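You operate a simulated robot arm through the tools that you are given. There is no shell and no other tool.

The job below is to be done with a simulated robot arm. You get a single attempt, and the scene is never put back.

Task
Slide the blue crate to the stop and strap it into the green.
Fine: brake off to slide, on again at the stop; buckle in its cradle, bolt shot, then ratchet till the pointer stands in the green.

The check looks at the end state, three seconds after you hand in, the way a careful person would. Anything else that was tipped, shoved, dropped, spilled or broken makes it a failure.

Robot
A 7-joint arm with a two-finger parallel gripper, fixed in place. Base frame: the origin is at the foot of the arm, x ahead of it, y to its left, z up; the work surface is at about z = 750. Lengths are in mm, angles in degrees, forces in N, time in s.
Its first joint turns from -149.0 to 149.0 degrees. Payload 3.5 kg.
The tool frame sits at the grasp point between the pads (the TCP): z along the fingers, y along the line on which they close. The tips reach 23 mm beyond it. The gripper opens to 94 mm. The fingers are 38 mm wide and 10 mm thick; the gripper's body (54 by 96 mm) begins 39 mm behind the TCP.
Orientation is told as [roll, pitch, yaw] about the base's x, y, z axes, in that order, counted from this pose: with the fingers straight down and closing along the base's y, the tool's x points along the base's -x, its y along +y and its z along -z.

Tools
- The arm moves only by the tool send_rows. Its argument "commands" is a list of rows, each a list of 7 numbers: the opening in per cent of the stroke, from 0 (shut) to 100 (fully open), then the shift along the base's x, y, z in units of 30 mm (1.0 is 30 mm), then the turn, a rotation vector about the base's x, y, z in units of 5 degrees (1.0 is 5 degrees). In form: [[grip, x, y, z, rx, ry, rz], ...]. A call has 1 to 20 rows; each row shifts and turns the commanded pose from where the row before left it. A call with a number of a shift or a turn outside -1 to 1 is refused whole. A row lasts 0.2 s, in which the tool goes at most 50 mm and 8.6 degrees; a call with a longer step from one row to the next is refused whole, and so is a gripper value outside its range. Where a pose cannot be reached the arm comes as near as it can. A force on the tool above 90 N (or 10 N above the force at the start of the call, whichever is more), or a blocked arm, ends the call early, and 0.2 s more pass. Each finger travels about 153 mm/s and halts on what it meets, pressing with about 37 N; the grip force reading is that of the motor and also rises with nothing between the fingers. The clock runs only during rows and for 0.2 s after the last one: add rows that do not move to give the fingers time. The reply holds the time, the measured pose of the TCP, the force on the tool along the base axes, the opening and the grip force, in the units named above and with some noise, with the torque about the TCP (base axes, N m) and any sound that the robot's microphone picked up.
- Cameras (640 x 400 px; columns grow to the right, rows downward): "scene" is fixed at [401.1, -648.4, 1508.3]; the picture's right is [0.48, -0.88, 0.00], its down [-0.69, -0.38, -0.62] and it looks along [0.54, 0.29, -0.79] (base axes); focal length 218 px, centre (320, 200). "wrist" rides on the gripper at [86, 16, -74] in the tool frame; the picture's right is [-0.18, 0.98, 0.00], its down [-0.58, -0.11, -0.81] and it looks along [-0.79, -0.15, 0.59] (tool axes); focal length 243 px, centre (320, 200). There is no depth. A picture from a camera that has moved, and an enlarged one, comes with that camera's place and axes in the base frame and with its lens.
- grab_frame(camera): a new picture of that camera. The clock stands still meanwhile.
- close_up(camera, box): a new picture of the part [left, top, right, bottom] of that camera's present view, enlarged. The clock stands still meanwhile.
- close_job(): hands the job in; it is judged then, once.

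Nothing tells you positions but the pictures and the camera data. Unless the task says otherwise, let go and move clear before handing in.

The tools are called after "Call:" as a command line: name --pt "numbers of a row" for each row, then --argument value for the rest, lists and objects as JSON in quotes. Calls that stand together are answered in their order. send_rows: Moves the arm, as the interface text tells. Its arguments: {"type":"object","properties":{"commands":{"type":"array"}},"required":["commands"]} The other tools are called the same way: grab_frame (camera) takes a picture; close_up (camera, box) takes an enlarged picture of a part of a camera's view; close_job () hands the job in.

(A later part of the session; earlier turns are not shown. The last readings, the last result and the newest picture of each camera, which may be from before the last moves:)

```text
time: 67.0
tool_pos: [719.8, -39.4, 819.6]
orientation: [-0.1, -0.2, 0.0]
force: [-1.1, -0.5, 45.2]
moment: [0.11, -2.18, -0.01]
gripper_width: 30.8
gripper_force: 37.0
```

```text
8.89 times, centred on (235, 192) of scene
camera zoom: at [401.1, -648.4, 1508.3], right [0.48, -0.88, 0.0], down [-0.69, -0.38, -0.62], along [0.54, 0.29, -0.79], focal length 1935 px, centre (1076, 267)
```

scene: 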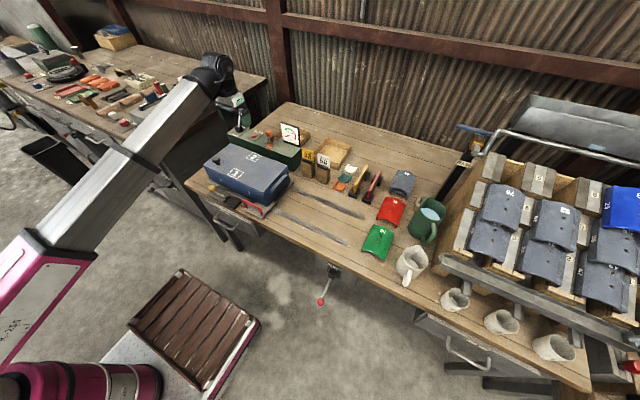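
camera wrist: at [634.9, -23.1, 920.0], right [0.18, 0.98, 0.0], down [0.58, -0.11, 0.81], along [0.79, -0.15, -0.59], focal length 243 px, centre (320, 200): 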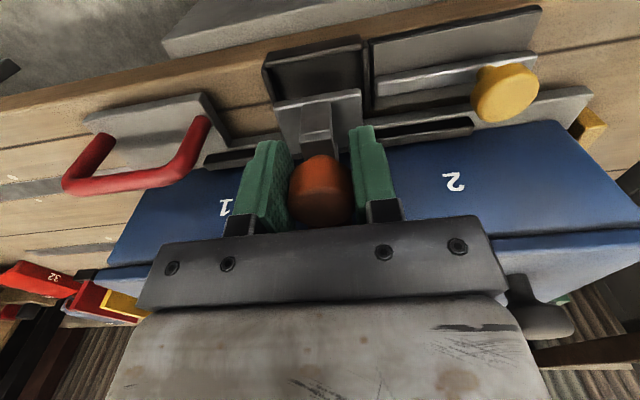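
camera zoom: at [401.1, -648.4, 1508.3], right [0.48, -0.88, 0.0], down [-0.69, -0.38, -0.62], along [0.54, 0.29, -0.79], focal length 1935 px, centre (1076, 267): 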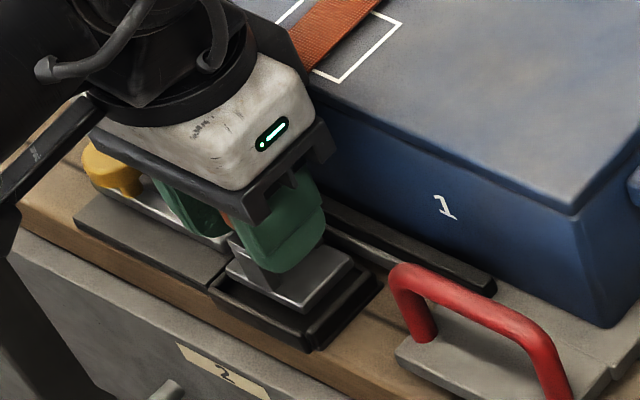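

I'm reading 45 N of upward force while the plate is still at about lip height, and the moment puts the contact near x ≈ 768, which is the crate edge rather than the cradle. I'll look closer before going further.

Call:
grab_frame --camera "wrist"

Call:
close_up --camera "scene" --box '[215, 165, 255, 205]'

Call:
close_up --camera "scene" --box '[230, 120, 300, 185]'

Call:
close_up --camera "wrist" --box '[200, 100, 500, 230]'

```text
taken
camera wrist: at [633.4, -23.0, 896.1], right [0.18, 0.98, 0.0], down [0.58, -0.11, 0.81], along [0.79, -0.15, -0.59], focal length 243 px, centre (320, 200)
```

wrist: 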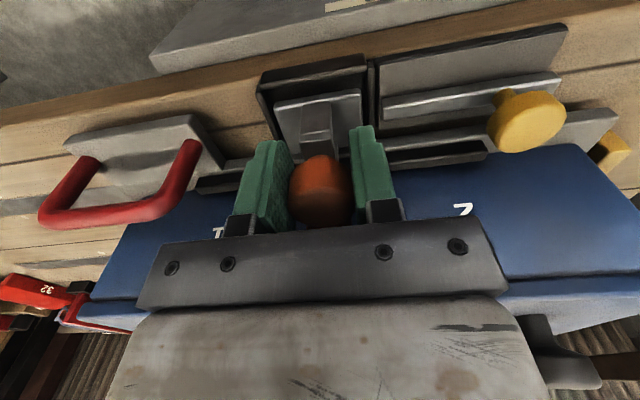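

```text
10.00 times, centred on (235, 185) of scene
camera zoom: at [401.1, -648.4, 1508.3], right [0.48, -0.88, 0.0], down [-0.69, -0.38, -0.62], along [0.54, 0.29, -0.79], focal length 2177 px, centre (1170, 350)
```

zoom: 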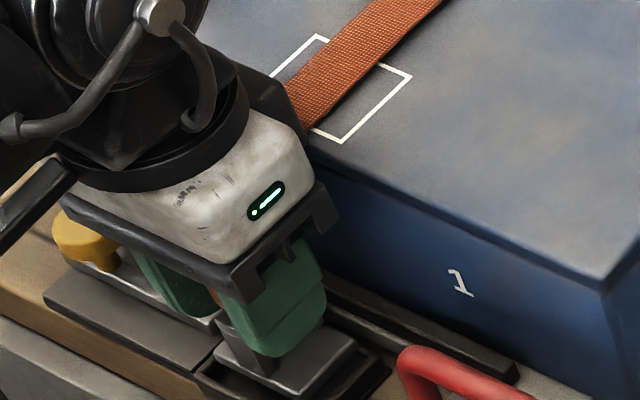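

```text
6.15 times, centred on (265, 152) of scene
camera zoom: at [401.1, -648.4, 1508.3], right [0.48, -0.88, 0.0], down [-0.69, -0.38, -0.62], along [0.54, 0.29, -0.79], focal length 1340 px, centre (658, 492)
```

zoom: 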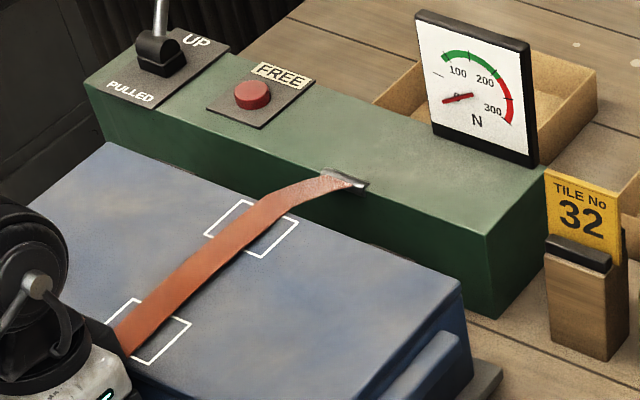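

```text
2.13 times, centred on (350, 165) of wrist
camera zoom: at [633.4, -23.0, 896.1], right [0.18, 0.98, 0.0], down [0.58, -0.11, 0.81], along [0.79, -0.15, -0.59], focal length 518 px, centre (256, 275)
```

zoom: 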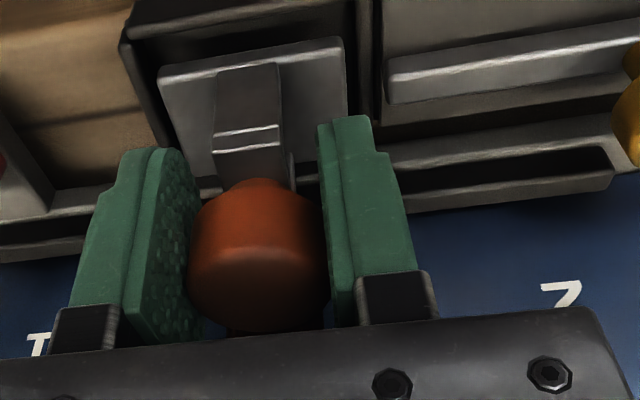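

There's a dark block on the gripper's far (+x) side that seems to be resting on the crate's lid edge. I'll zoom in there to see how much overlap there is.

Call:
close_up --camera "scene" --box '[225, 163, 250, 190]'

```text
14.81 times, centred on (238, 176) of scene
camera zoom: at [401.1, -648.4, 1508.3], right [0.48, -0.88, 0.0], down [-0.69, -0.38, -0.62], along [0.54, 0.29, -0.79], focal length 3225 px, centre (1542, 548)
```

zoom: 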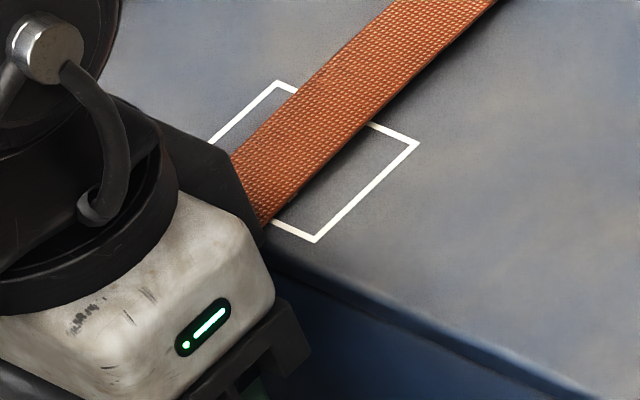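

A black box on the gripper's back overhangs the lid edge by a few millimetres. I'll raise slightly, lean the gripper 6° away from the crate, shift so the plate stays centred over the cradle, then lower again.

Call:
send_rows --pt "0 0 0 0.3 0 0 0" --pt "0 -0.05 0 0.3 0 0 0" --pt "0 -0.07 0 0 0 -0.6 0" --pt "0 -0.07 0 0 0 -0.6 0" --pt "0 0 0 0 0 0 0"

Call:
close_up --camera "wrist" --box '[240, 10, 400, 140]'

Call:
close_up --camera "scene" --box '[205, 160, 265, 215]'

```text
time: 68.2
tool_pos: [714.8, -40.0, 836.5]
orientation: [-0.1, -6.1, 0.0]
force: [-0.3, -0.2, -1.9]
moment: [0.0, -0.02, -0.02]
gripper_width: 30.7
gripper_force: 37.0
```

```text
3.08 times, centred on (320, 75) of wrist
camera zoom: at [620.6, -23.3, 903.4], right [0.18, 0.98, 0.02], down [0.49, -0.11, 0.86], along [0.85, -0.15, -0.51], focal length 746 px, centre (320, 585)
```

zoom: 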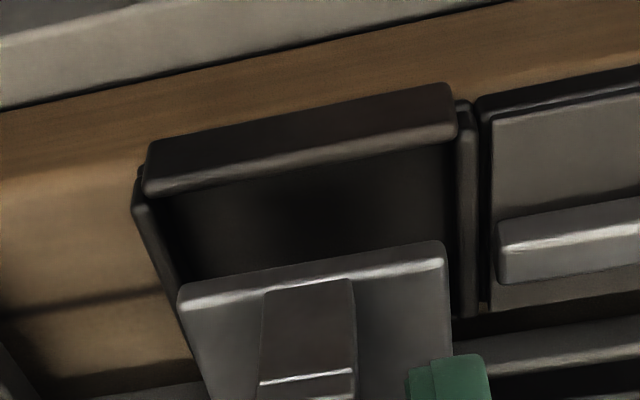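

```text
7.27 times, centred on (235, 188) of scene
camera zoom: at [401.1, -648.4, 1508.3], right [0.48, -0.88, 0.0], down [-0.69, -0.38, -0.62], along [0.54, 0.29, -0.79], focal length 1583 px, centre (938, 291)
```

zoom: 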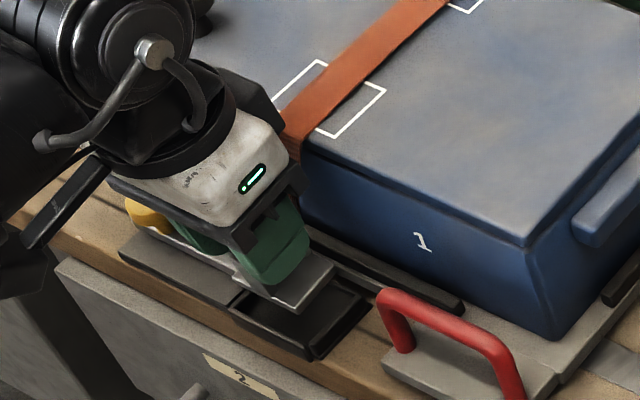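

The plate is still centred and the gripper is now clear of the lid. Lowering again.

Call:
send_rows --pt "0 0 0 -0.3 0 0 0" --pt "0 0 0 -0.3 0 0 0" --pt "0 0 0 -0.15 0 0 0" --pt "0 0 0 0 0 0 0"

Call:
close_up --camera "wrist" --box '[240, 10, 400, 140]'

```text
time: 69.2
tool_pos: [715.2, -38.7, 814.1]
orientation: [-0.1, -5.9, 0.0]
force: [0.7, -0.2, -1.2]
moment: [0.03, 0.01, 0.01]
gripper_width: 30.7
gripper_force: 37.4
```

```text
3.08 times, centred on (320, 75) of wrist
camera zoom: at [621.2, -23.4, 880.7], right [0.18, 0.98, 0.02], down [0.49, -0.11, 0.86], along [0.85, -0.15, -0.51], focal length 746 px, centre (320, 585)
```

zoom: 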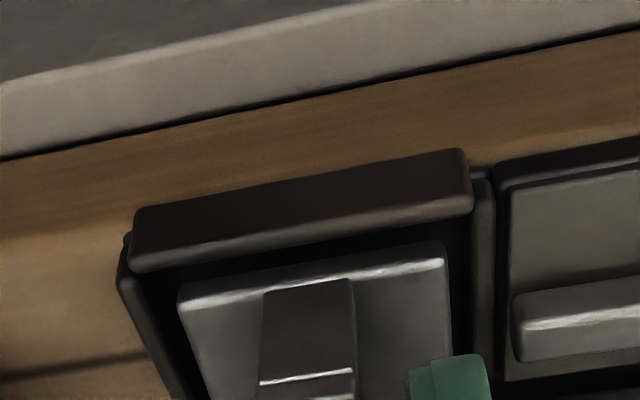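

Call:
send_rows --pt "0 0 0 -0.1 0 0 0" --pt "0 0 0 -0.1 0 0 0" --pt "0 0 0 0 0 0 0"

```text
time: 70.0
tool_pos: [714.7, -39.6, 810.0]
orientation: [-0.1, -6.0, 0.0]
force: [-0.4, -0.3, 26.7]
moment: [0.03, 0.2, -0.01]
gripper_width: 30.7
gripper_force: 36.7
```

Contact came at z ≈ 810, located at the plate's front edge, which matches the cradle floor. I'll ease off slightly and open so the plate settles flat (under 4 mm), then look.

Call:
send_rows --pt "0 0 0 0.04 0 0 0" --pt "65 0 0 0 0 0 0" --pt "65 0 0 0 0 0 0" --pt "65 0 0 0 0 0 0"

Call:
grab_frame --camera "wrist"

Call:
close_up --camera "wrist" --box '[240, 30, 400, 200]'

Call:
close_up --camera "scene" --box '[205, 160, 265, 215]'

```text
time: 71.0
tool_pos: [714.4, -39.6, 809.0]
orientation: [-0.1, -5.9, 0.0]
force: [-0.4, -0.8, 0.7]
moment: [0.02, 0.01, 0.02]
gripper_width: 61.1
gripper_force: 0.0
```

```text
taken
camera wrist: at [620.8, -23.3, 876.1], right [0.18, 0.98, 0.02], down [0.5, -0.11, 0.86], along [0.85, -0.15, -0.51], focal length 243 px, centre (320, 200)
```

wrist: 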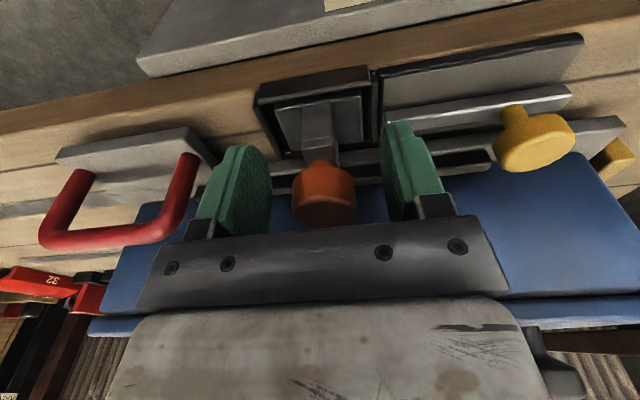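

```text
2.35 times, centred on (320, 115) of wrist
camera zoom: at [620.8, -23.3, 876.1], right [0.18, 0.98, 0.02], down [0.5, -0.11, 0.86], along [0.85, -0.15, -0.51], focal length 571 px, centre (320, 400)
```

zoom: 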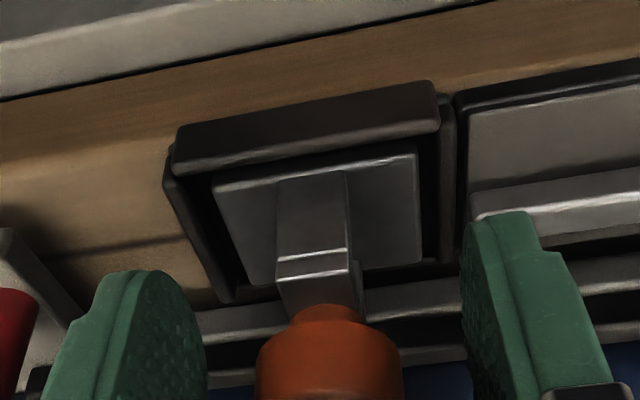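

```text
7.27 times, centred on (235, 188) of scene
camera zoom: at [401.1, -648.4, 1508.3], right [0.48, -0.88, 0.0], down [-0.69, -0.38, -0.62], along [0.54, 0.29, -0.79], focal length 1583 px, centre (938, 291)
```

zoom: 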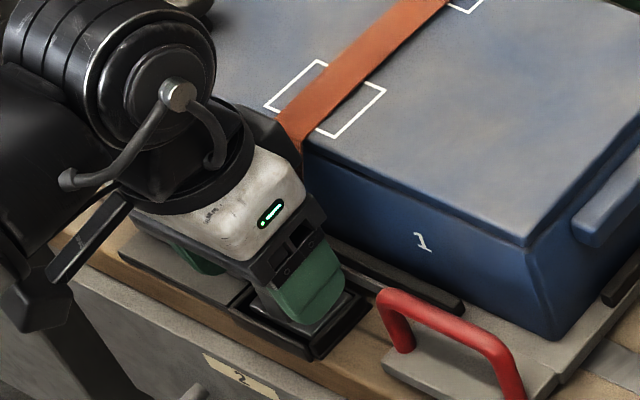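

The buckle looks seated flat in the cradle. I'll withdraw along the tool axis and take clear pictures of the cradle, arch and bolt.

Call:
send_rows --pt "65 -0.09 0 0.85 0 0 0" --pt "65 -0.09 0 0.85 0 0 0" --pt "65 -0.09 0 0.85 0 0 0" --pt "65 -0.4 0.2 0.85 0 0 0" --pt "65 -0.5 0.3 0.4 0 0 0" --pt "65 0 0 0 0 0 0"

Call:
grab_frame --camera "wrist"

Call:
close_up --camera "scene" --box '[195, 140, 295, 220]'

```text
time: 72.4
tool_pos: [679.8, -26.1, 923.6]
orientation: [-0.1, -5.9, -0.1]
force: [-1.2, -1.2, -0.6]
moment: [0.01, 0.02, 0.01]
gripper_width: 61.2
gripper_force: 0.1
```

```text
taken
camera wrist: at [586.2, -8.4, 989.8], right [0.18, 0.98, 0.02], down [0.5, -0.11, 0.86], along [0.85, -0.15, -0.51], focal length 243 px, centre (320, 200)
```

wrist: 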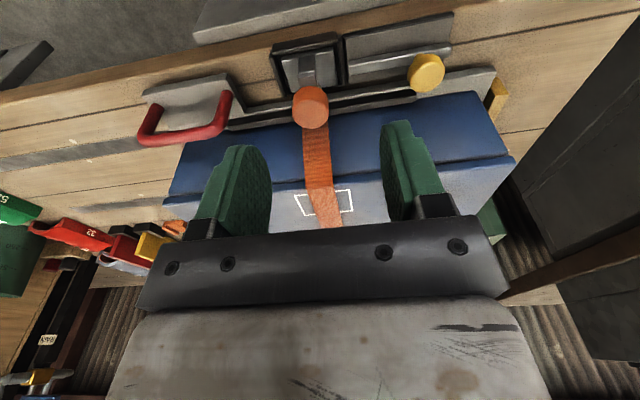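

```text
5.00 times, centred on (245, 180) of scene
camera zoom: at [401.1, -648.4, 1508.3], right [0.48, -0.88, 0.0], down [-0.69, -0.38, -0.62], along [0.54, 0.29, -0.79], focal length 1088 px, centre (695, 300)
```

zoom: 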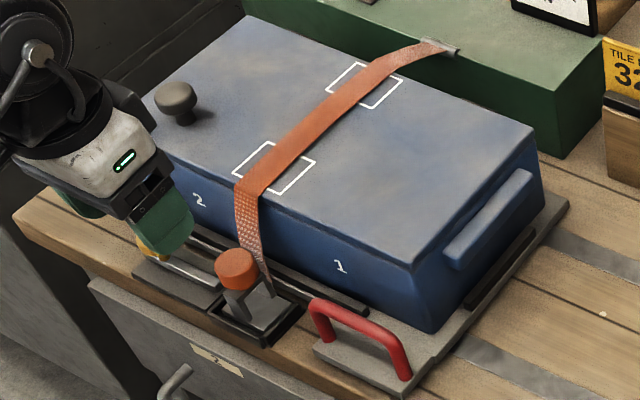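

Call:
close_up --camera "wrist" --box '[260, 20, 460, 140]'

Call:
close_up --camera "scene" --box '[220, 180, 264, 216]'

Call:
close_up --camera "wrist" --box '[270, 25, 350, 105]'

```text
3.20 times, centred on (360, 80) of wrist
camera zoom: at [586.2, -8.4, 989.8], right [0.18, 0.98, 0.02], down [0.5, -0.11, 0.86], along [0.85, -0.15, -0.51], focal length 776 px, centre (192, 584)
```

zoom: 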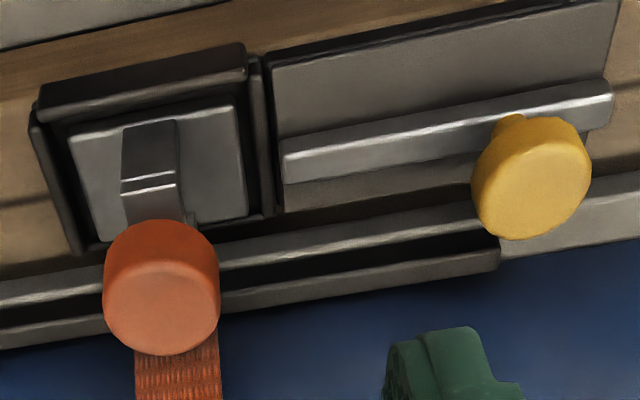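

```text
11.11 times, centred on (242, 198) of scene
camera zoom: at [401.1, -648.4, 1508.3], right [0.48, -0.88, 0.0], down [-0.69, -0.38, -0.62], along [0.54, 0.29, -0.79], focal length 2419 px, centre (1187, 222)
```

zoom: 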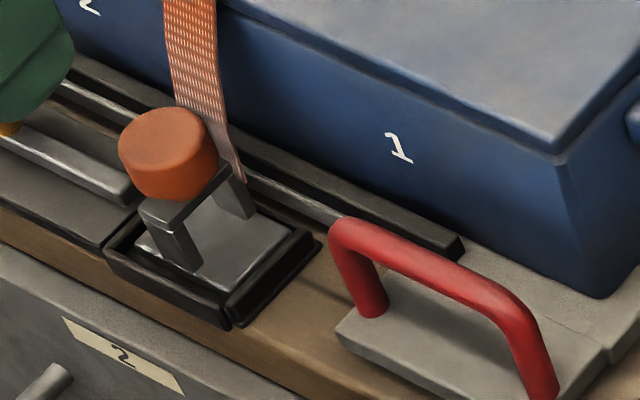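

```text
5.00 times, centred on (310, 65) of wrist
camera zoom: at [586.2, -8.4, 989.8], right [0.18, 0.98, 0.02], down [0.5, -0.11, 0.86], along [0.85, -0.15, -0.51], focal length 1213 px, centre (370, 875)
```

zoom: 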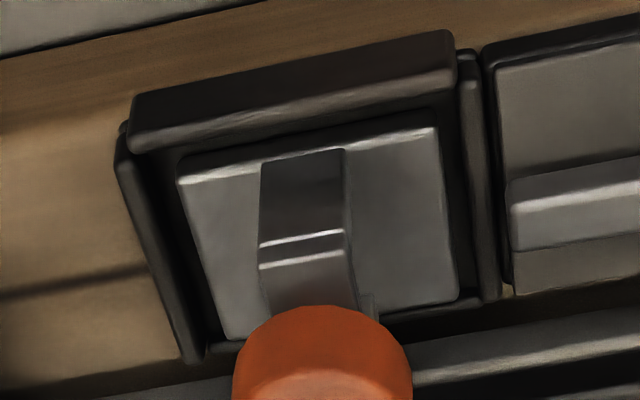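

The buckle is flat and centred in the cradle, with its tunnel facing the bolt. Next I'll close the fingers, lean a bit more away from the crate, and move to the +y side of the yellow bolt knob for a closer look.

Call:
send_rows --pt "0 0.1 0.84 0 0 -0.6 0" --pt "0 0.1 0.84 0 0 -0.6 0" --pt "0 0.15 0.84 -0.4 0 -0.6 0" --pt "0 0.15 0.84 -0.7 0 0 0" --pt "0 0.15 0.84 -0.7 0 0 0" --pt "0 0 0 -0.2 0 0 0" --pt "0 0 0 0 0 0 0"

Call:
grab_frame --camera "wrist"

Call:
close_up --camera "scene" --box '[190, 150, 270, 215]'

```text
time: 74.0
tool_pos: [699.1, 101.2, 862.7]
orientation: [-0.1, -15.0, 0.1]
force: [1.3, 0.1, 0.3]
moment: [0.02, 0.04, -0.03]
gripper_width: 0.0
gripper_force: 36.7
```

```text
taken
camera wrist: at [596.5, 117.8, 914.0], right [0.18, 0.98, 0.05], down [0.35, -0.11, 0.93], along [0.92, -0.15, -0.37], focal length 243 px, centre (320, 200)
```

wrist: 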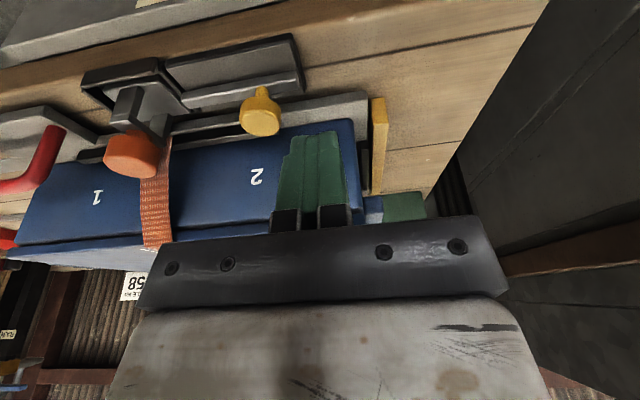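

```text
6.15 times, centred on (230, 182) of scene
camera zoom: at [401.1, -648.4, 1508.3], right [0.48, -0.88, 0.0], down [-0.69, -0.38, -0.62], along [0.54, 0.29, -0.79], focal length 1340 px, centre (874, 308)
```

zoom: 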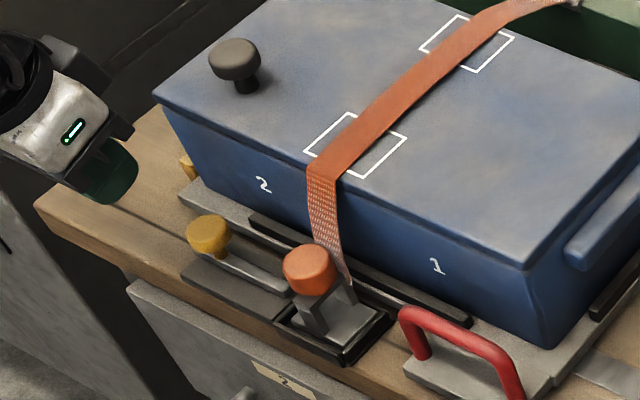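

Call:
close_up --camera "wrist" --box '[90, 20, 390, 200]'

Call:
close_up --camera "scene" --box '[205, 180, 250, 210]'

Call:
close_up --camera "wrist" --box '[330, 80, 410, 200]'

```text
2.13 times, centred on (240, 110) of wrist
camera zoom: at [596.5, 117.8, 914.0], right [0.18, 0.98, 0.05], down [0.35, -0.11, 0.93], along [0.92, -0.15, -0.37], focal length 518 px, centre (491, 392)
```

zoom: 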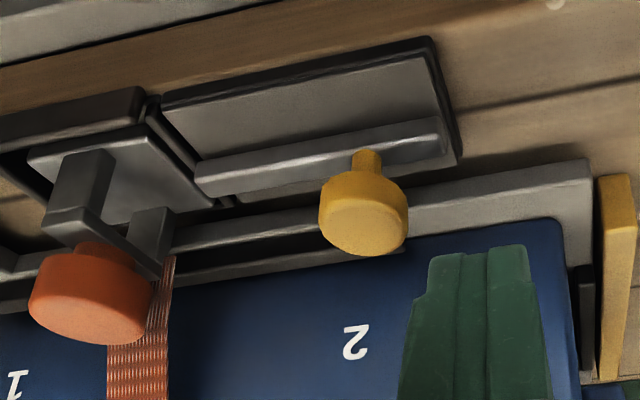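

```text
13.33 times, centred on (228, 195) of scene
camera zoom: at [401.1, -648.4, 1508.3], right [0.48, -0.88, 0.0], down [-0.69, -0.38, -0.62], along [0.54, 0.29, -0.79], focal length 2903 px, centre (1553, 267)
```

zoom: 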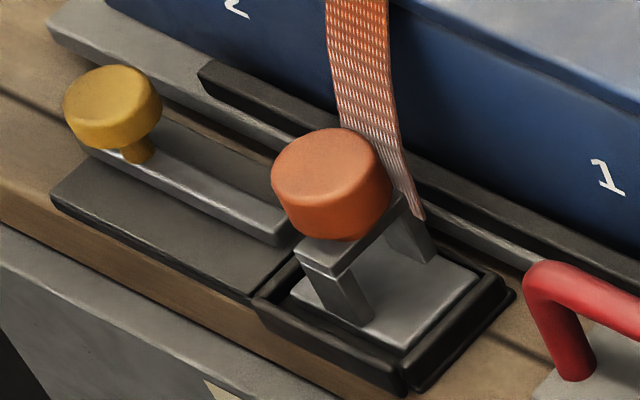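

```text
3.33 times, centred on (370, 140) of wrist
camera zoom: at [596.5, 117.8, 914.0], right [0.18, 0.98, 0.05], down [0.35, -0.11, 0.93], along [0.92, -0.15, -0.37], focal length 809 px, centre (153, 400)
```

zoom: 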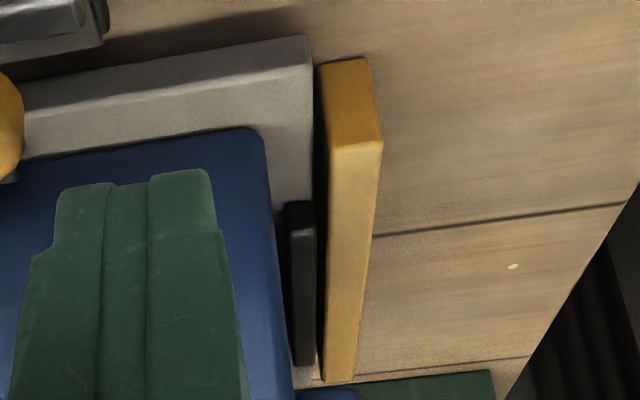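

The bolt geometry is clear. I also noticed a thin dark line between the sled and the yellow stop, so before shooting the bolt I'll check whether it's a real gap.

Call:
close_up --camera "wrist" --box '[355, 85, 395, 200]'

Call:
close_up --camera "scene" --box '[205, 160, 235, 190]'

Call:
close_up --camera "wrist" --box '[360, 85, 390, 125]'

```text
3.48 times, centred on (375, 142) of wrist
camera zoom: at [596.5, 117.8, 914.0], right [0.18, 0.98, 0.05], down [0.35, -0.11, 0.93], along [0.92, -0.15, -0.37], focal length 844 px, centre (129, 400)
```

zoom: 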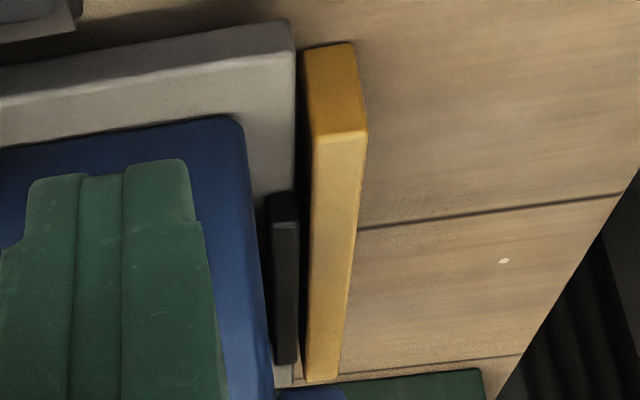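

```text
13.33 times, centred on (220, 175) of scene
camera zoom: at [401.1, -648.4, 1508.3], right [0.48, -0.88, 0.0], down [-0.69, -0.38, -0.62], along [0.54, 0.29, -0.79], focal length 2903 px, centre (1653, 533)
```

zoom: 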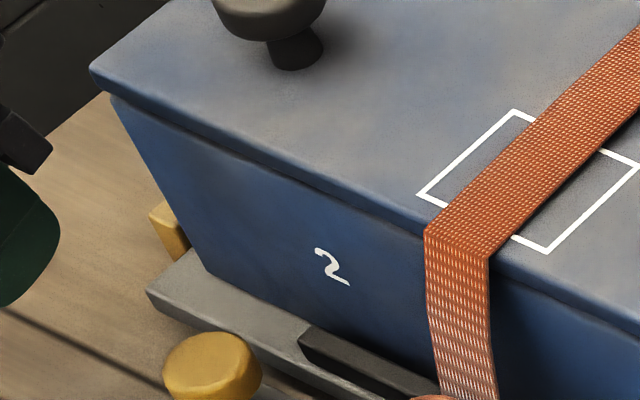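

```text
10.00 times, centred on (375, 105) of wrist
camera zoom: at [596.5, 117.8, 914.0], right [0.18, 0.98, 0.05], down [0.35, -0.11, 0.93], along [0.92, -0.15, -0.37], focal length 2426 px, centre (-230, 1150)
```

zoom: 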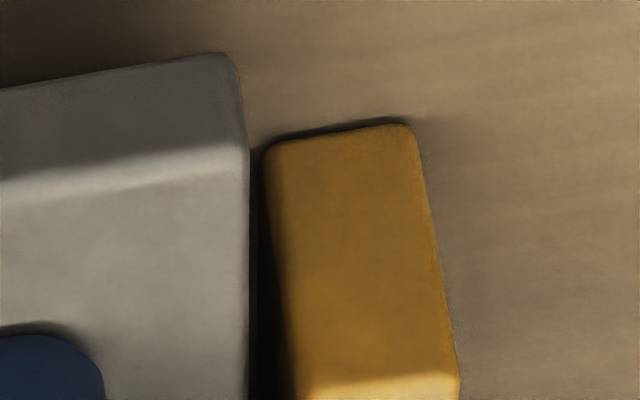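

The gap is only about 2.5 mm. The sled travelled 375 mm and was solidly blocked there, with no movement when I released, so that is its end of travel. Now for the bolt: its knob is at about (724, 58, 783–801). I'll drop the closed fingertips just beyond its +y side.

Call:
send_rows --pt "0 0.32 0 -0.6 0 0 0" --pt "0 0.32 0 -0.7 0 0 0" --pt "0 0 0 -0.69 0 0 0" --pt "0 0 0 0 0 0 0"

Call:
grab_frame --camera "wrist"

Call:
close_up --camera "scene" --box '[195, 160, 265, 215]'

```text
time: 75.0
tool_pos: [716.6, 102.8, 804.9]
orientation: [-0.1, -14.9, 0.0]
force: [0.0, 0.2, 0.3]
moment: [0.0, -0.01, -0.01]
gripper_width: 0.0
gripper_force: 36.6
```

```text
taken
camera wrist: at [614.6, 118.2, 855.0], right [0.18, 0.98, 0.05], down [0.35, -0.11, 0.93], along [0.92, -0.15, -0.37], focal length 243 px, centre (320, 200)
```

wrist: 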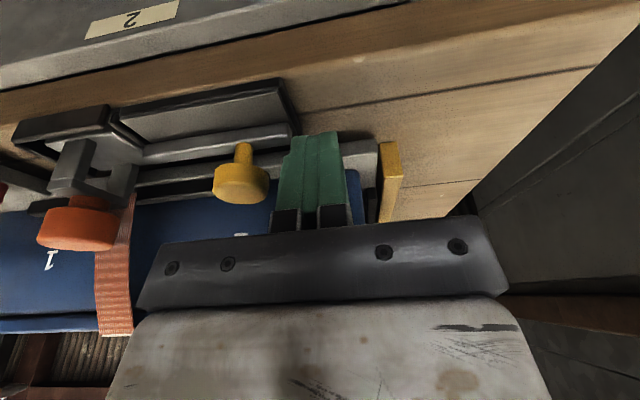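

```text
7.27 times, centred on (230, 188) of scene
camera zoom: at [401.1, -648.4, 1508.3], right [0.48, -0.88, 0.0], down [-0.69, -0.38, -0.62], along [0.54, 0.29, -0.79], focal length 1583 px, centre (974, 291)
```

zoom: 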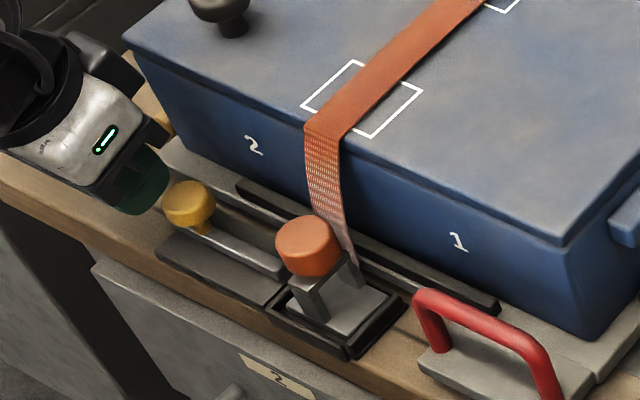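

The fingertips are level with the knob on its +y side. I'll push toward -y in small steps and watch the force.

Call:
send_rows --pt "0 0 -0.4 0 0 0 0" --pt "0 0 -0.3 0 0 0 0" --pt "0 0 -0.3 0 0 0 0" --pt "0 0 -0.2 0 0 0 0"

Call:
grab_frame --camera "wrist"

```text
time: 76.0
tool_pos: [717.9, 65.8, 803.2]
orientation: [-0.1, -14.9, 0.1]
force: [-0.5, 0.6, 0.2]
moment: [0.0, 0.0, -0.03]
gripper_width: 0.1
gripper_force: 37.2
```

```text
taken
camera wrist: at [615.3, 82.1, 854.5], right [0.18, 0.98, 0.05], down [0.35, -0.11, 0.93], along [0.92, -0.15, -0.37], focal length 243 px, centre (320, 200)
```

wrist: 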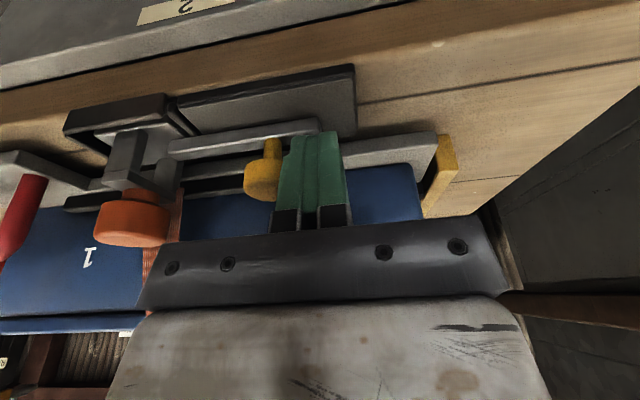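

The bolt is sliding with almost no resistance. Continuing toward its stop.

Call:
send_rows --pt "0 0 -0.25 0 0 0 0" --pt "0 0 -0.25 0 0 0 0" --pt "0 0 -0.25 0 0 0 0"

Call:
grab_frame --camera "wrist"

Call:
close_up --camera "scene" --box '[200, 170, 260, 215]'

```text
time: 76.8
tool_pos: [718.8, 43.0, 804.1]
orientation: [-0.1, -14.9, -0.1]
force: [1.4, 0.3, -0.3]
moment: [0.0, 0.02, -0.02]
gripper_width: 0.4
gripper_force: 36.6
```

```text
taken
camera wrist: at [615.4, 59.2, 854.7], right [0.18, 0.98, 0.05], down [0.35, -0.11, 0.93], along [0.92, -0.15, -0.37], focal length 243 px, centre (320, 200)
```

wrist: 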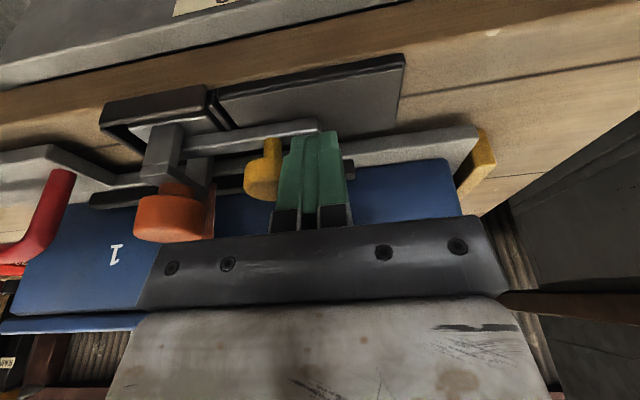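

```text
8.89 times, centred on (230, 192) of scene
camera zoom: at [401.1, -648.4, 1508.3], right [0.48, -0.88, 0.0], down [-0.69, -0.38, -0.62], along [0.54, 0.29, -0.79], focal length 1935 px, centre (1120, 267)
```

zoom: 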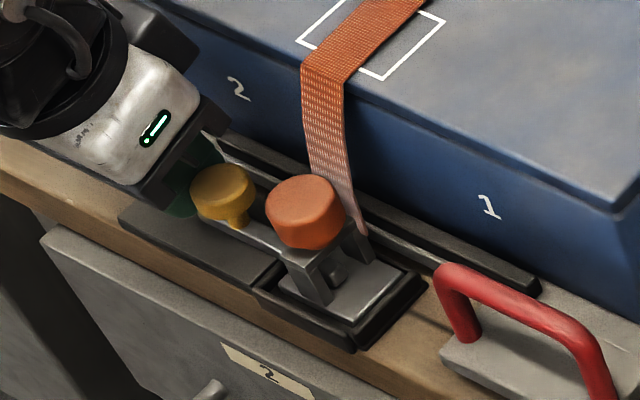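

The bolt tip has entered the buckle's tunnel. I'll keep going in small steps until the stop.

Call:
send_rows --pt "0 0 -0.2 0 0 0 0" --pt "0 0 -0.15 0 0 0 0"

Call:
close_up --camera "scene" --box '[210, 180, 250, 210]'

```text
time: 77.4
tool_pos: [717.5, 35.7, 804.6]
orientation: [0.2, -15.0, 0.2]
force: [-1.7, 36.4, 4.6]
moment: [0.04, 0.0, 0.06]
gripper_width: 0.0
gripper_force: 37.4
```

```text
13.33 times, centred on (230, 195) of scene
camera zoom: at [401.1, -648.4, 1508.3], right [0.48, -0.88, 0.0], down [-0.69, -0.38, -0.62], along [0.54, 0.29, -0.79], focal length 2903 px, centre (1520, 267)
```

zoom: 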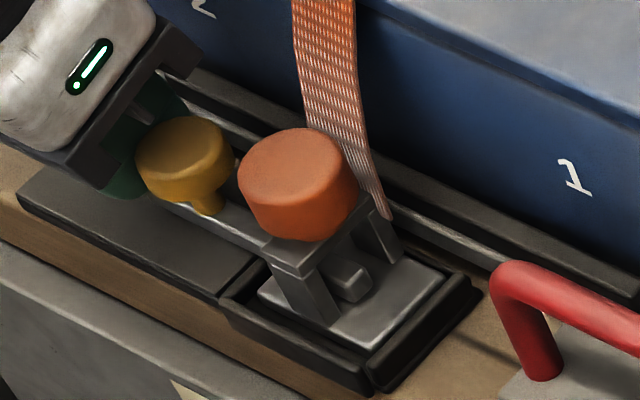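

The bolt passes through the arch, its tip showing on the far side, and the force rose to 36 N. I'll press a touch more to confirm it's the end stop.

Call:
send_rows --pt "0 0 -0.05 0 0 0 0" --pt "0 0 0 0 0 0 0"

```text
time: 78.0
tool_pos: [718.5, 34.0, 805.2]
orientation: [0.5, -15.0, 0.0]
force: [-3.5, 45.7, 33.5]
moment: [0.08, 0.09, 0.06]
gripper_width: 0.0
gripper_force: 36.9
```

That's the end stop: force rises without real travel. I'll back off in +y, then lift clear.

Call:
send_rows --pt "0 0 0.3 0 0 0 0" --pt "0 0 0.5 0 0 0 0" --pt "0 0 0.3 0 0 0 0" --pt "0 -0.3 0.2 0.7 0 0 0" --pt "0 -0.3 0 1 0 0 0" --pt "0 -0.3 -0.5 1 0 0 0" --pt "0 0 -0.8 0.9 0 0 0" --pt "0 0 0 0 0 0 0"

Call:
grab_frame --camera "wrist"

Call:
close_up --camera "scene" --box '[200, 165, 260, 215]'

```text
time: 79.8
tool_pos: [692.5, 31.4, 912.6]
orientation: [-0.1, -14.9, 0.0]
force: [0.4, 0.1, 0.4]
moment: [0.0, 0.0, 0.03]
gripper_width: 0.0
gripper_force: 37.4
```

```text
taken
camera wrist: at [589.0, 47.8, 963.3], right [0.18, 0.98, 0.05], down [0.35, -0.11, 0.93], along [0.92, -0.15, -0.37], focal length 243 px, centre (320, 200)
```

wrist: 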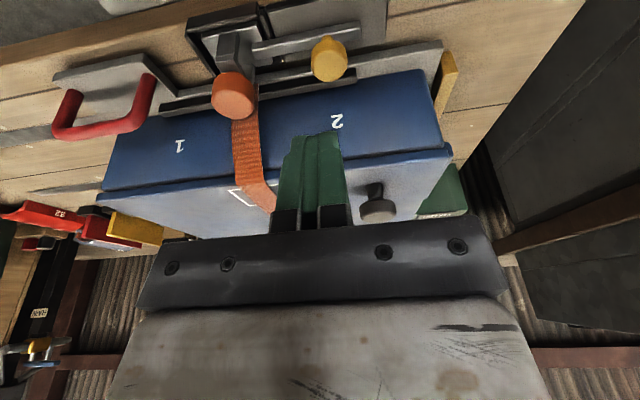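

```text
8.00 times, centred on (230, 190) of scene
camera zoom: at [401.1, -648.4, 1508.3], right [0.48, -0.88, 0.0], down [-0.69, -0.38, -0.62], along [0.54, 0.29, -0.79], focal length 1742 px, centre (1040, 280)
```

zoom: 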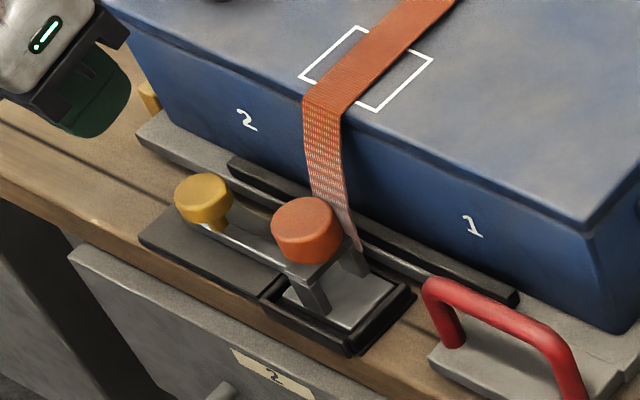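

The bolt now looks further back than when I pressed it, so it seems to have rebounded. I'll zoom in to see where its tip is.

Call:
close_up --camera "wrist" --box '[180, 0, 380, 120]'

Call:
close_up --camera "scene" --box '[210, 180, 250, 210]'

Call:
close_up --camera "wrist" --box '[185, 0, 265, 80]'

```text
3.20 times, centred on (280, 60) of wrist
camera zoom: at [589.0, 47.8, 963.3], right [0.18, 0.98, 0.05], down [0.35, -0.11, 0.93], along [0.92, -0.15, -0.37], focal length 776 px, centre (448, 648)
```

zoom: 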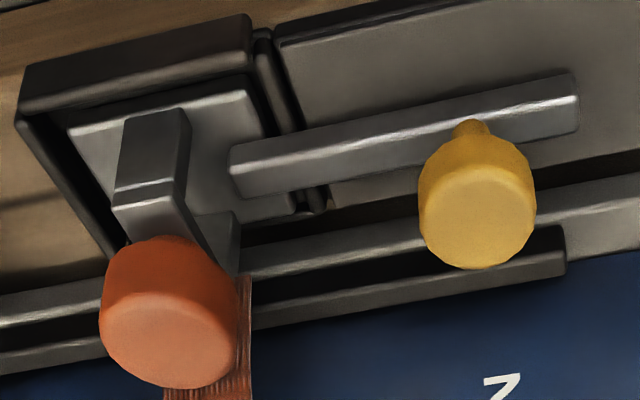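

```text
13.33 times, centred on (230, 195) of scene
camera zoom: at [401.1, -648.4, 1508.3], right [0.48, -0.88, 0.0], down [-0.69, -0.38, -0.62], along [0.54, 0.29, -0.79], focal length 2903 px, centre (1520, 267)
```

zoom: 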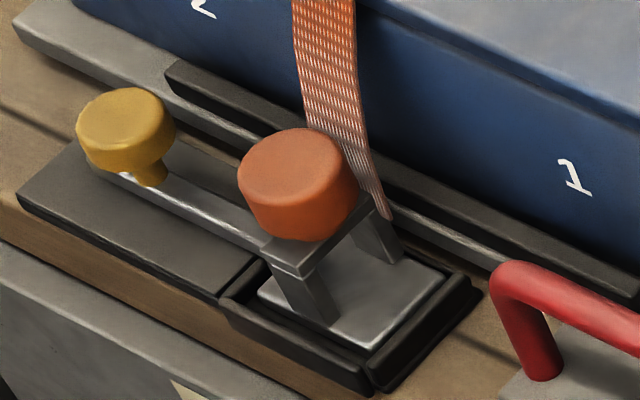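

```text
5.00 times, centred on (225, 40) of wrist
camera zoom: at [589.0, 47.8, 963.3], right [0.18, 0.98, 0.05], down [0.35, -0.11, 0.93], along [0.92, -0.15, -0.37], focal length 1213 px, centre (795, 1000)
```

zoom: 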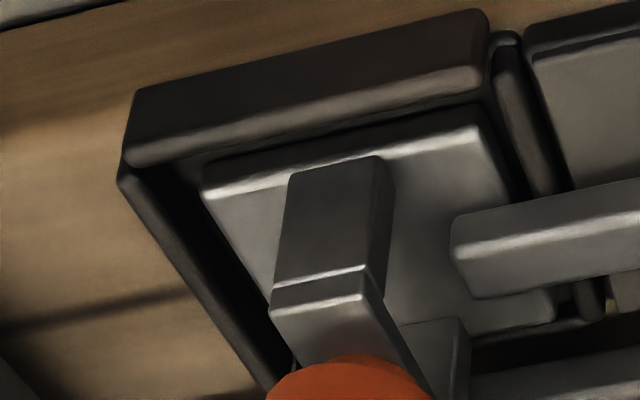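

While backing off, the fingertip had been pressing on the rod (that's the 33 N vertical force) and dragged the bolt partway back out. I'll repeat the push with the fingertips a few millimetres higher, and lift off straight up afterwards.

Call:
send_rows --pt "0 0 0.9 0 0 0 0" --pt "0 0 0.9 0 0 0 0" --pt "0 0.2 0 -0.87 0 0 0" --pt "0 0.2 0 -0.87 0 0 0" --pt "0 0.2 0 -0.87 0 0 0" --pt "0 0.23 0 -0.85 0 0 0" --pt "0 0 0 0 0 0 0"

Call:
close_up --camera "wrist" --box '[180, 90, 360, 210]'

```text
time: 81.4
tool_pos: [714.7, 84.8, 807.8]
orientation: [-0.2, -14.9, 0.0]
force: [0.4, 0.2, 0.4]
moment: [0.02, -0.03, 0.0]
gripper_width: 0.1
gripper_force: 36.9
```

```text
3.33 times, centred on (270, 150) of wrist
camera zoom: at [612.8, 101.6, 858.4], right [0.18, 0.98, 0.05], down [0.35, -0.11, 0.93], along [0.92, -0.15, -0.37], focal length 809 px, centre (487, 367)
```

zoom: 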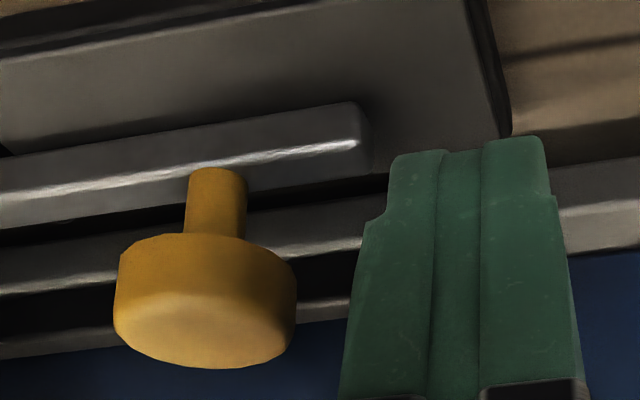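

The rod's top is at about 777 and the knob spans roughly 793–802, so I'll use z ≈ 810. The bolt is nearly frictionless and probably rebounded off its stop, so I'll push gently and release slowly this time.

Call:
send_rows --pt "0 0.1 -0.3 0.08 0 0 0" --pt "0 0 -0.3 0 0 0 0" --pt "0 0 -0.25 0 0 0 0" --pt "0 0 -0.2 0 0 0 0" --pt "0 0 -0.15 0 0 0 0"

Call:
grab_frame --camera "wrist"

```text
time: 82.6
tool_pos: [719.3, 49.3, 810.2]
orientation: [-0.1, -15.0, 0.0]
force: [0.0, 1.2, -1.3]
moment: [0.0, -0.01, 0.04]
gripper_width: 0.0
gripper_force: 37.1
```

```text
taken
camera wrist: at [616.2, 65.4, 861.4], right [0.18, 0.98, 0.05], down [0.35, -0.11, 0.93], along [0.92, -0.15, -0.37], focal length 243 px, centre (320, 200)
```

wrist: 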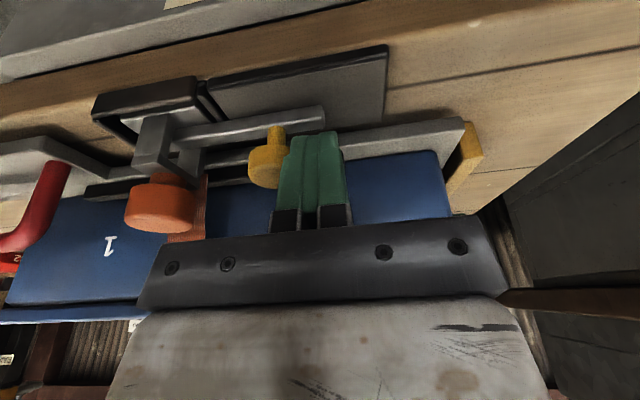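

Call:
send_rows --pt "0 0 -0.1 0 0 0 0" --pt "0 0 -0.1 0 0 0 0" --pt "0 0 -0.1 0 0 0 0"

Call:
send_rows --pt "0 0 -0.06 0 0 0 0"

```text
time: 83.4
tool_pos: [718.2, 39.7, 810.6]
orientation: [-0.1, -14.9, 0.1]
force: [0.5, 1.0, -0.5]
moment: [0.02, 0.04, -0.02]
gripper_width: 0.0
gripper_force: 37.0
```

```text
time: 83.8
tool_pos: [718.6, 38.5, 810.6]
orientation: [-0.2, -14.9, -0.1]
force: [-0.3, 1.2, 0.3]
moment: [0.01, 0.04, 0.01]
gripper_width: 0.0
gripper_force: 36.5
```

Call:
send_rows --pt "0 0 -0.06 0 0 0 0" --pt "0 0 0 0 0 0 0"

Call:
send_rows --pt "0 0 -0.05 0 0 0 0" --pt "0 0 0 0 0 0 0"

Call:
close_up --camera "scene" --box '[210, 180, 250, 210]'

```text
time: 84.4
tool_pos: [718.7, 36.3, 809.8]
orientation: [-0.2, -14.9, 0.0]
force: [-0.4, 3.4, 0.1]
moment: [0.05, -0.03, 0.03]
gripper_width: 0.2
gripper_force: 36.5
```

```text
time: 85.0
tool_pos: [718.0, 36.4, 810.5]
orientation: [0.1, -14.9, 0.1]
force: [-0.9, 13.2, 0.5]
moment: [0.22, 0.02, 0.02]
gripper_width: 0.0
gripper_force: 37.4
```

```text
13.33 times, centred on (230, 195) of scene
camera zoom: at [401.1, -648.4, 1508.3], right [0.48, -0.88, 0.0], down [-0.69, -0.38, -0.62], along [0.54, 0.29, -0.79], focal length 2903 px, centre (1520, 267)
```

zoom: 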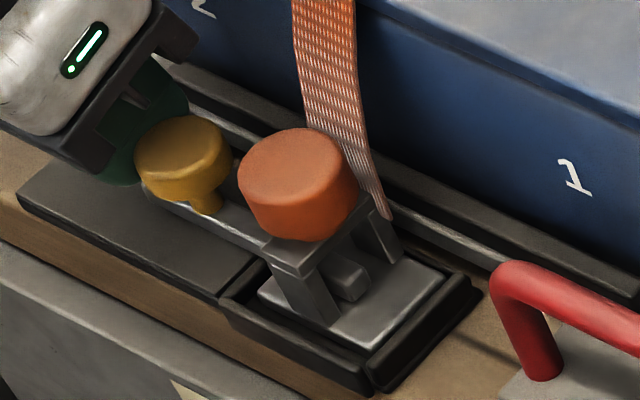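

The bolt is at its stop with 13 N. I'll release very slowly, then lift straight up.

Call:
send_rows --pt "0 0 0.01 0 0 0 0" --pt "0 0 0.01 0 0 0 0" --pt "0 0 0.01 0 0 0 0" --pt "0 0 0.02 0 0 0 0" --pt "0 0 0.02 0 0 0 0" --pt "0 0 0.03 0 0 0 0" --pt "0 0 0 0 0 0 0"

Call:
close_up --camera "scene" --box '[210, 180, 250, 210]'

Call:
close_up --camera "wrist" --box '[180, 90, 360, 210]'

```text
time: 86.6
tool_pos: [719.1, 37.0, 810.9]
orientation: [-0.2, -14.9, 0.1]
force: [0.3, 0.8, -0.2]
moment: [-0.02, 0.0, 0.02]
gripper_width: 0.2
gripper_force: 37.1
```

```text
13.33 times, centred on (230, 195) of scene
camera zoom: at [401.1, -648.4, 1508.3], right [0.48, -0.88, 0.0], down [-0.69, -0.38, -0.62], along [0.54, 0.29, -0.79], focal length 2903 px, centre (1520, 267)
```

zoom: 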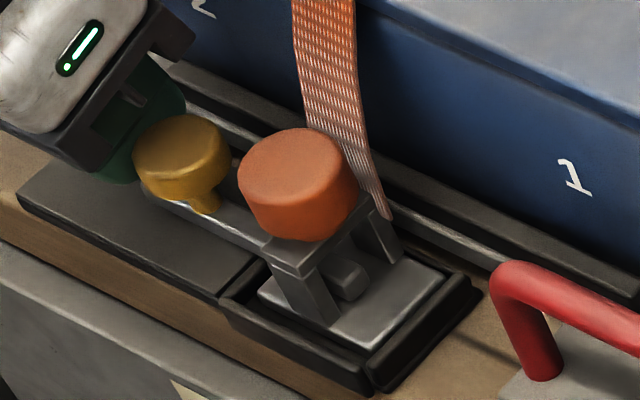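

```text
3.33 times, centred on (270, 150) of wrist
camera zoom: at [616.4, 53.9, 861.4], right [0.18, 0.98, 0.04], down [0.35, -0.11, 0.93], along [0.92, -0.15, -0.37], focal length 809 px, centre (487, 367)
```

zoom: 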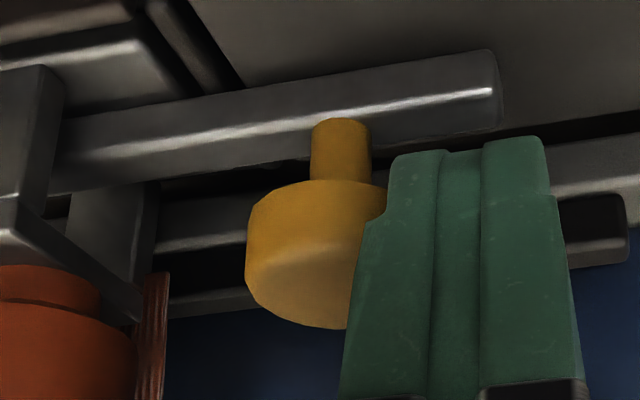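

Call:
send_rows --pt "0 0 0.04 0 0 0 0" --pt "0 0 0.05 0 0 0 0" --pt "0 0 0.06 0 0 0 0" --pt "0 0 0 0 0 0 0"

Call:
close_up --camera "scene" --box '[210, 180, 250, 210]'

Call:
close_up --camera "wrist" --box '[180, 90, 360, 210]'

```text
time: 87.6
tool_pos: [719.1, 42.5, 809.7]
orientation: [-0.1, -15.0, 0.1]
force: [0.4, 0.4, -0.1]
moment: [0.0, 0.02, -0.03]
gripper_width: 0.0
gripper_force: 36.4
```

```text
13.33 times, centred on (230, 195) of scene
camera zoom: at [401.1, -648.4, 1508.3], right [0.48, -0.88, 0.0], down [-0.69, -0.38, -0.62], along [0.54, 0.29, -0.79], focal length 2903 px, centre (1520, 267)
```

zoom: 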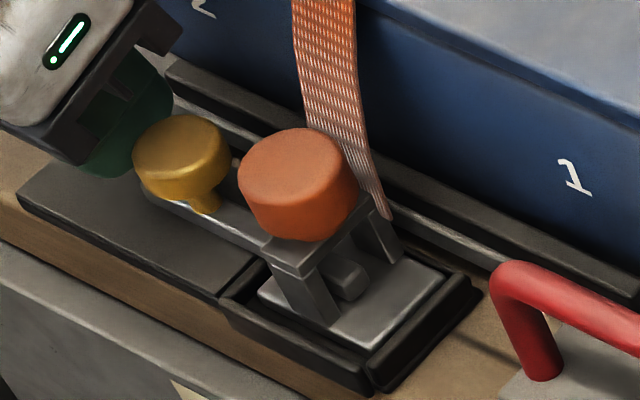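

```text
3.33 times, centred on (270, 150) of wrist
camera zoom: at [616.4, 59.1, 861.6], right [0.18, 0.98, 0.05], down [0.35, -0.11, 0.93], along [0.92, -0.15, -0.37], focal length 809 px, centre (487, 367)
```

zoom: 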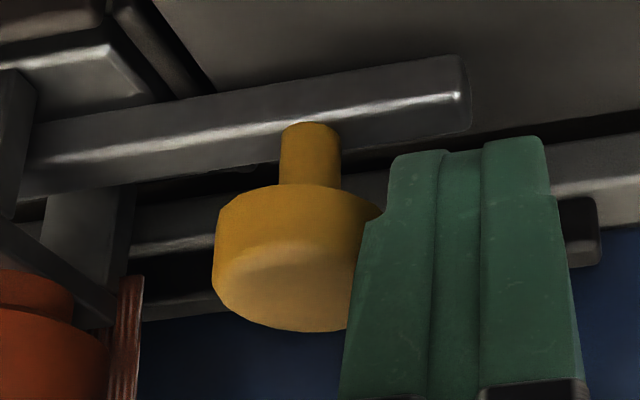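

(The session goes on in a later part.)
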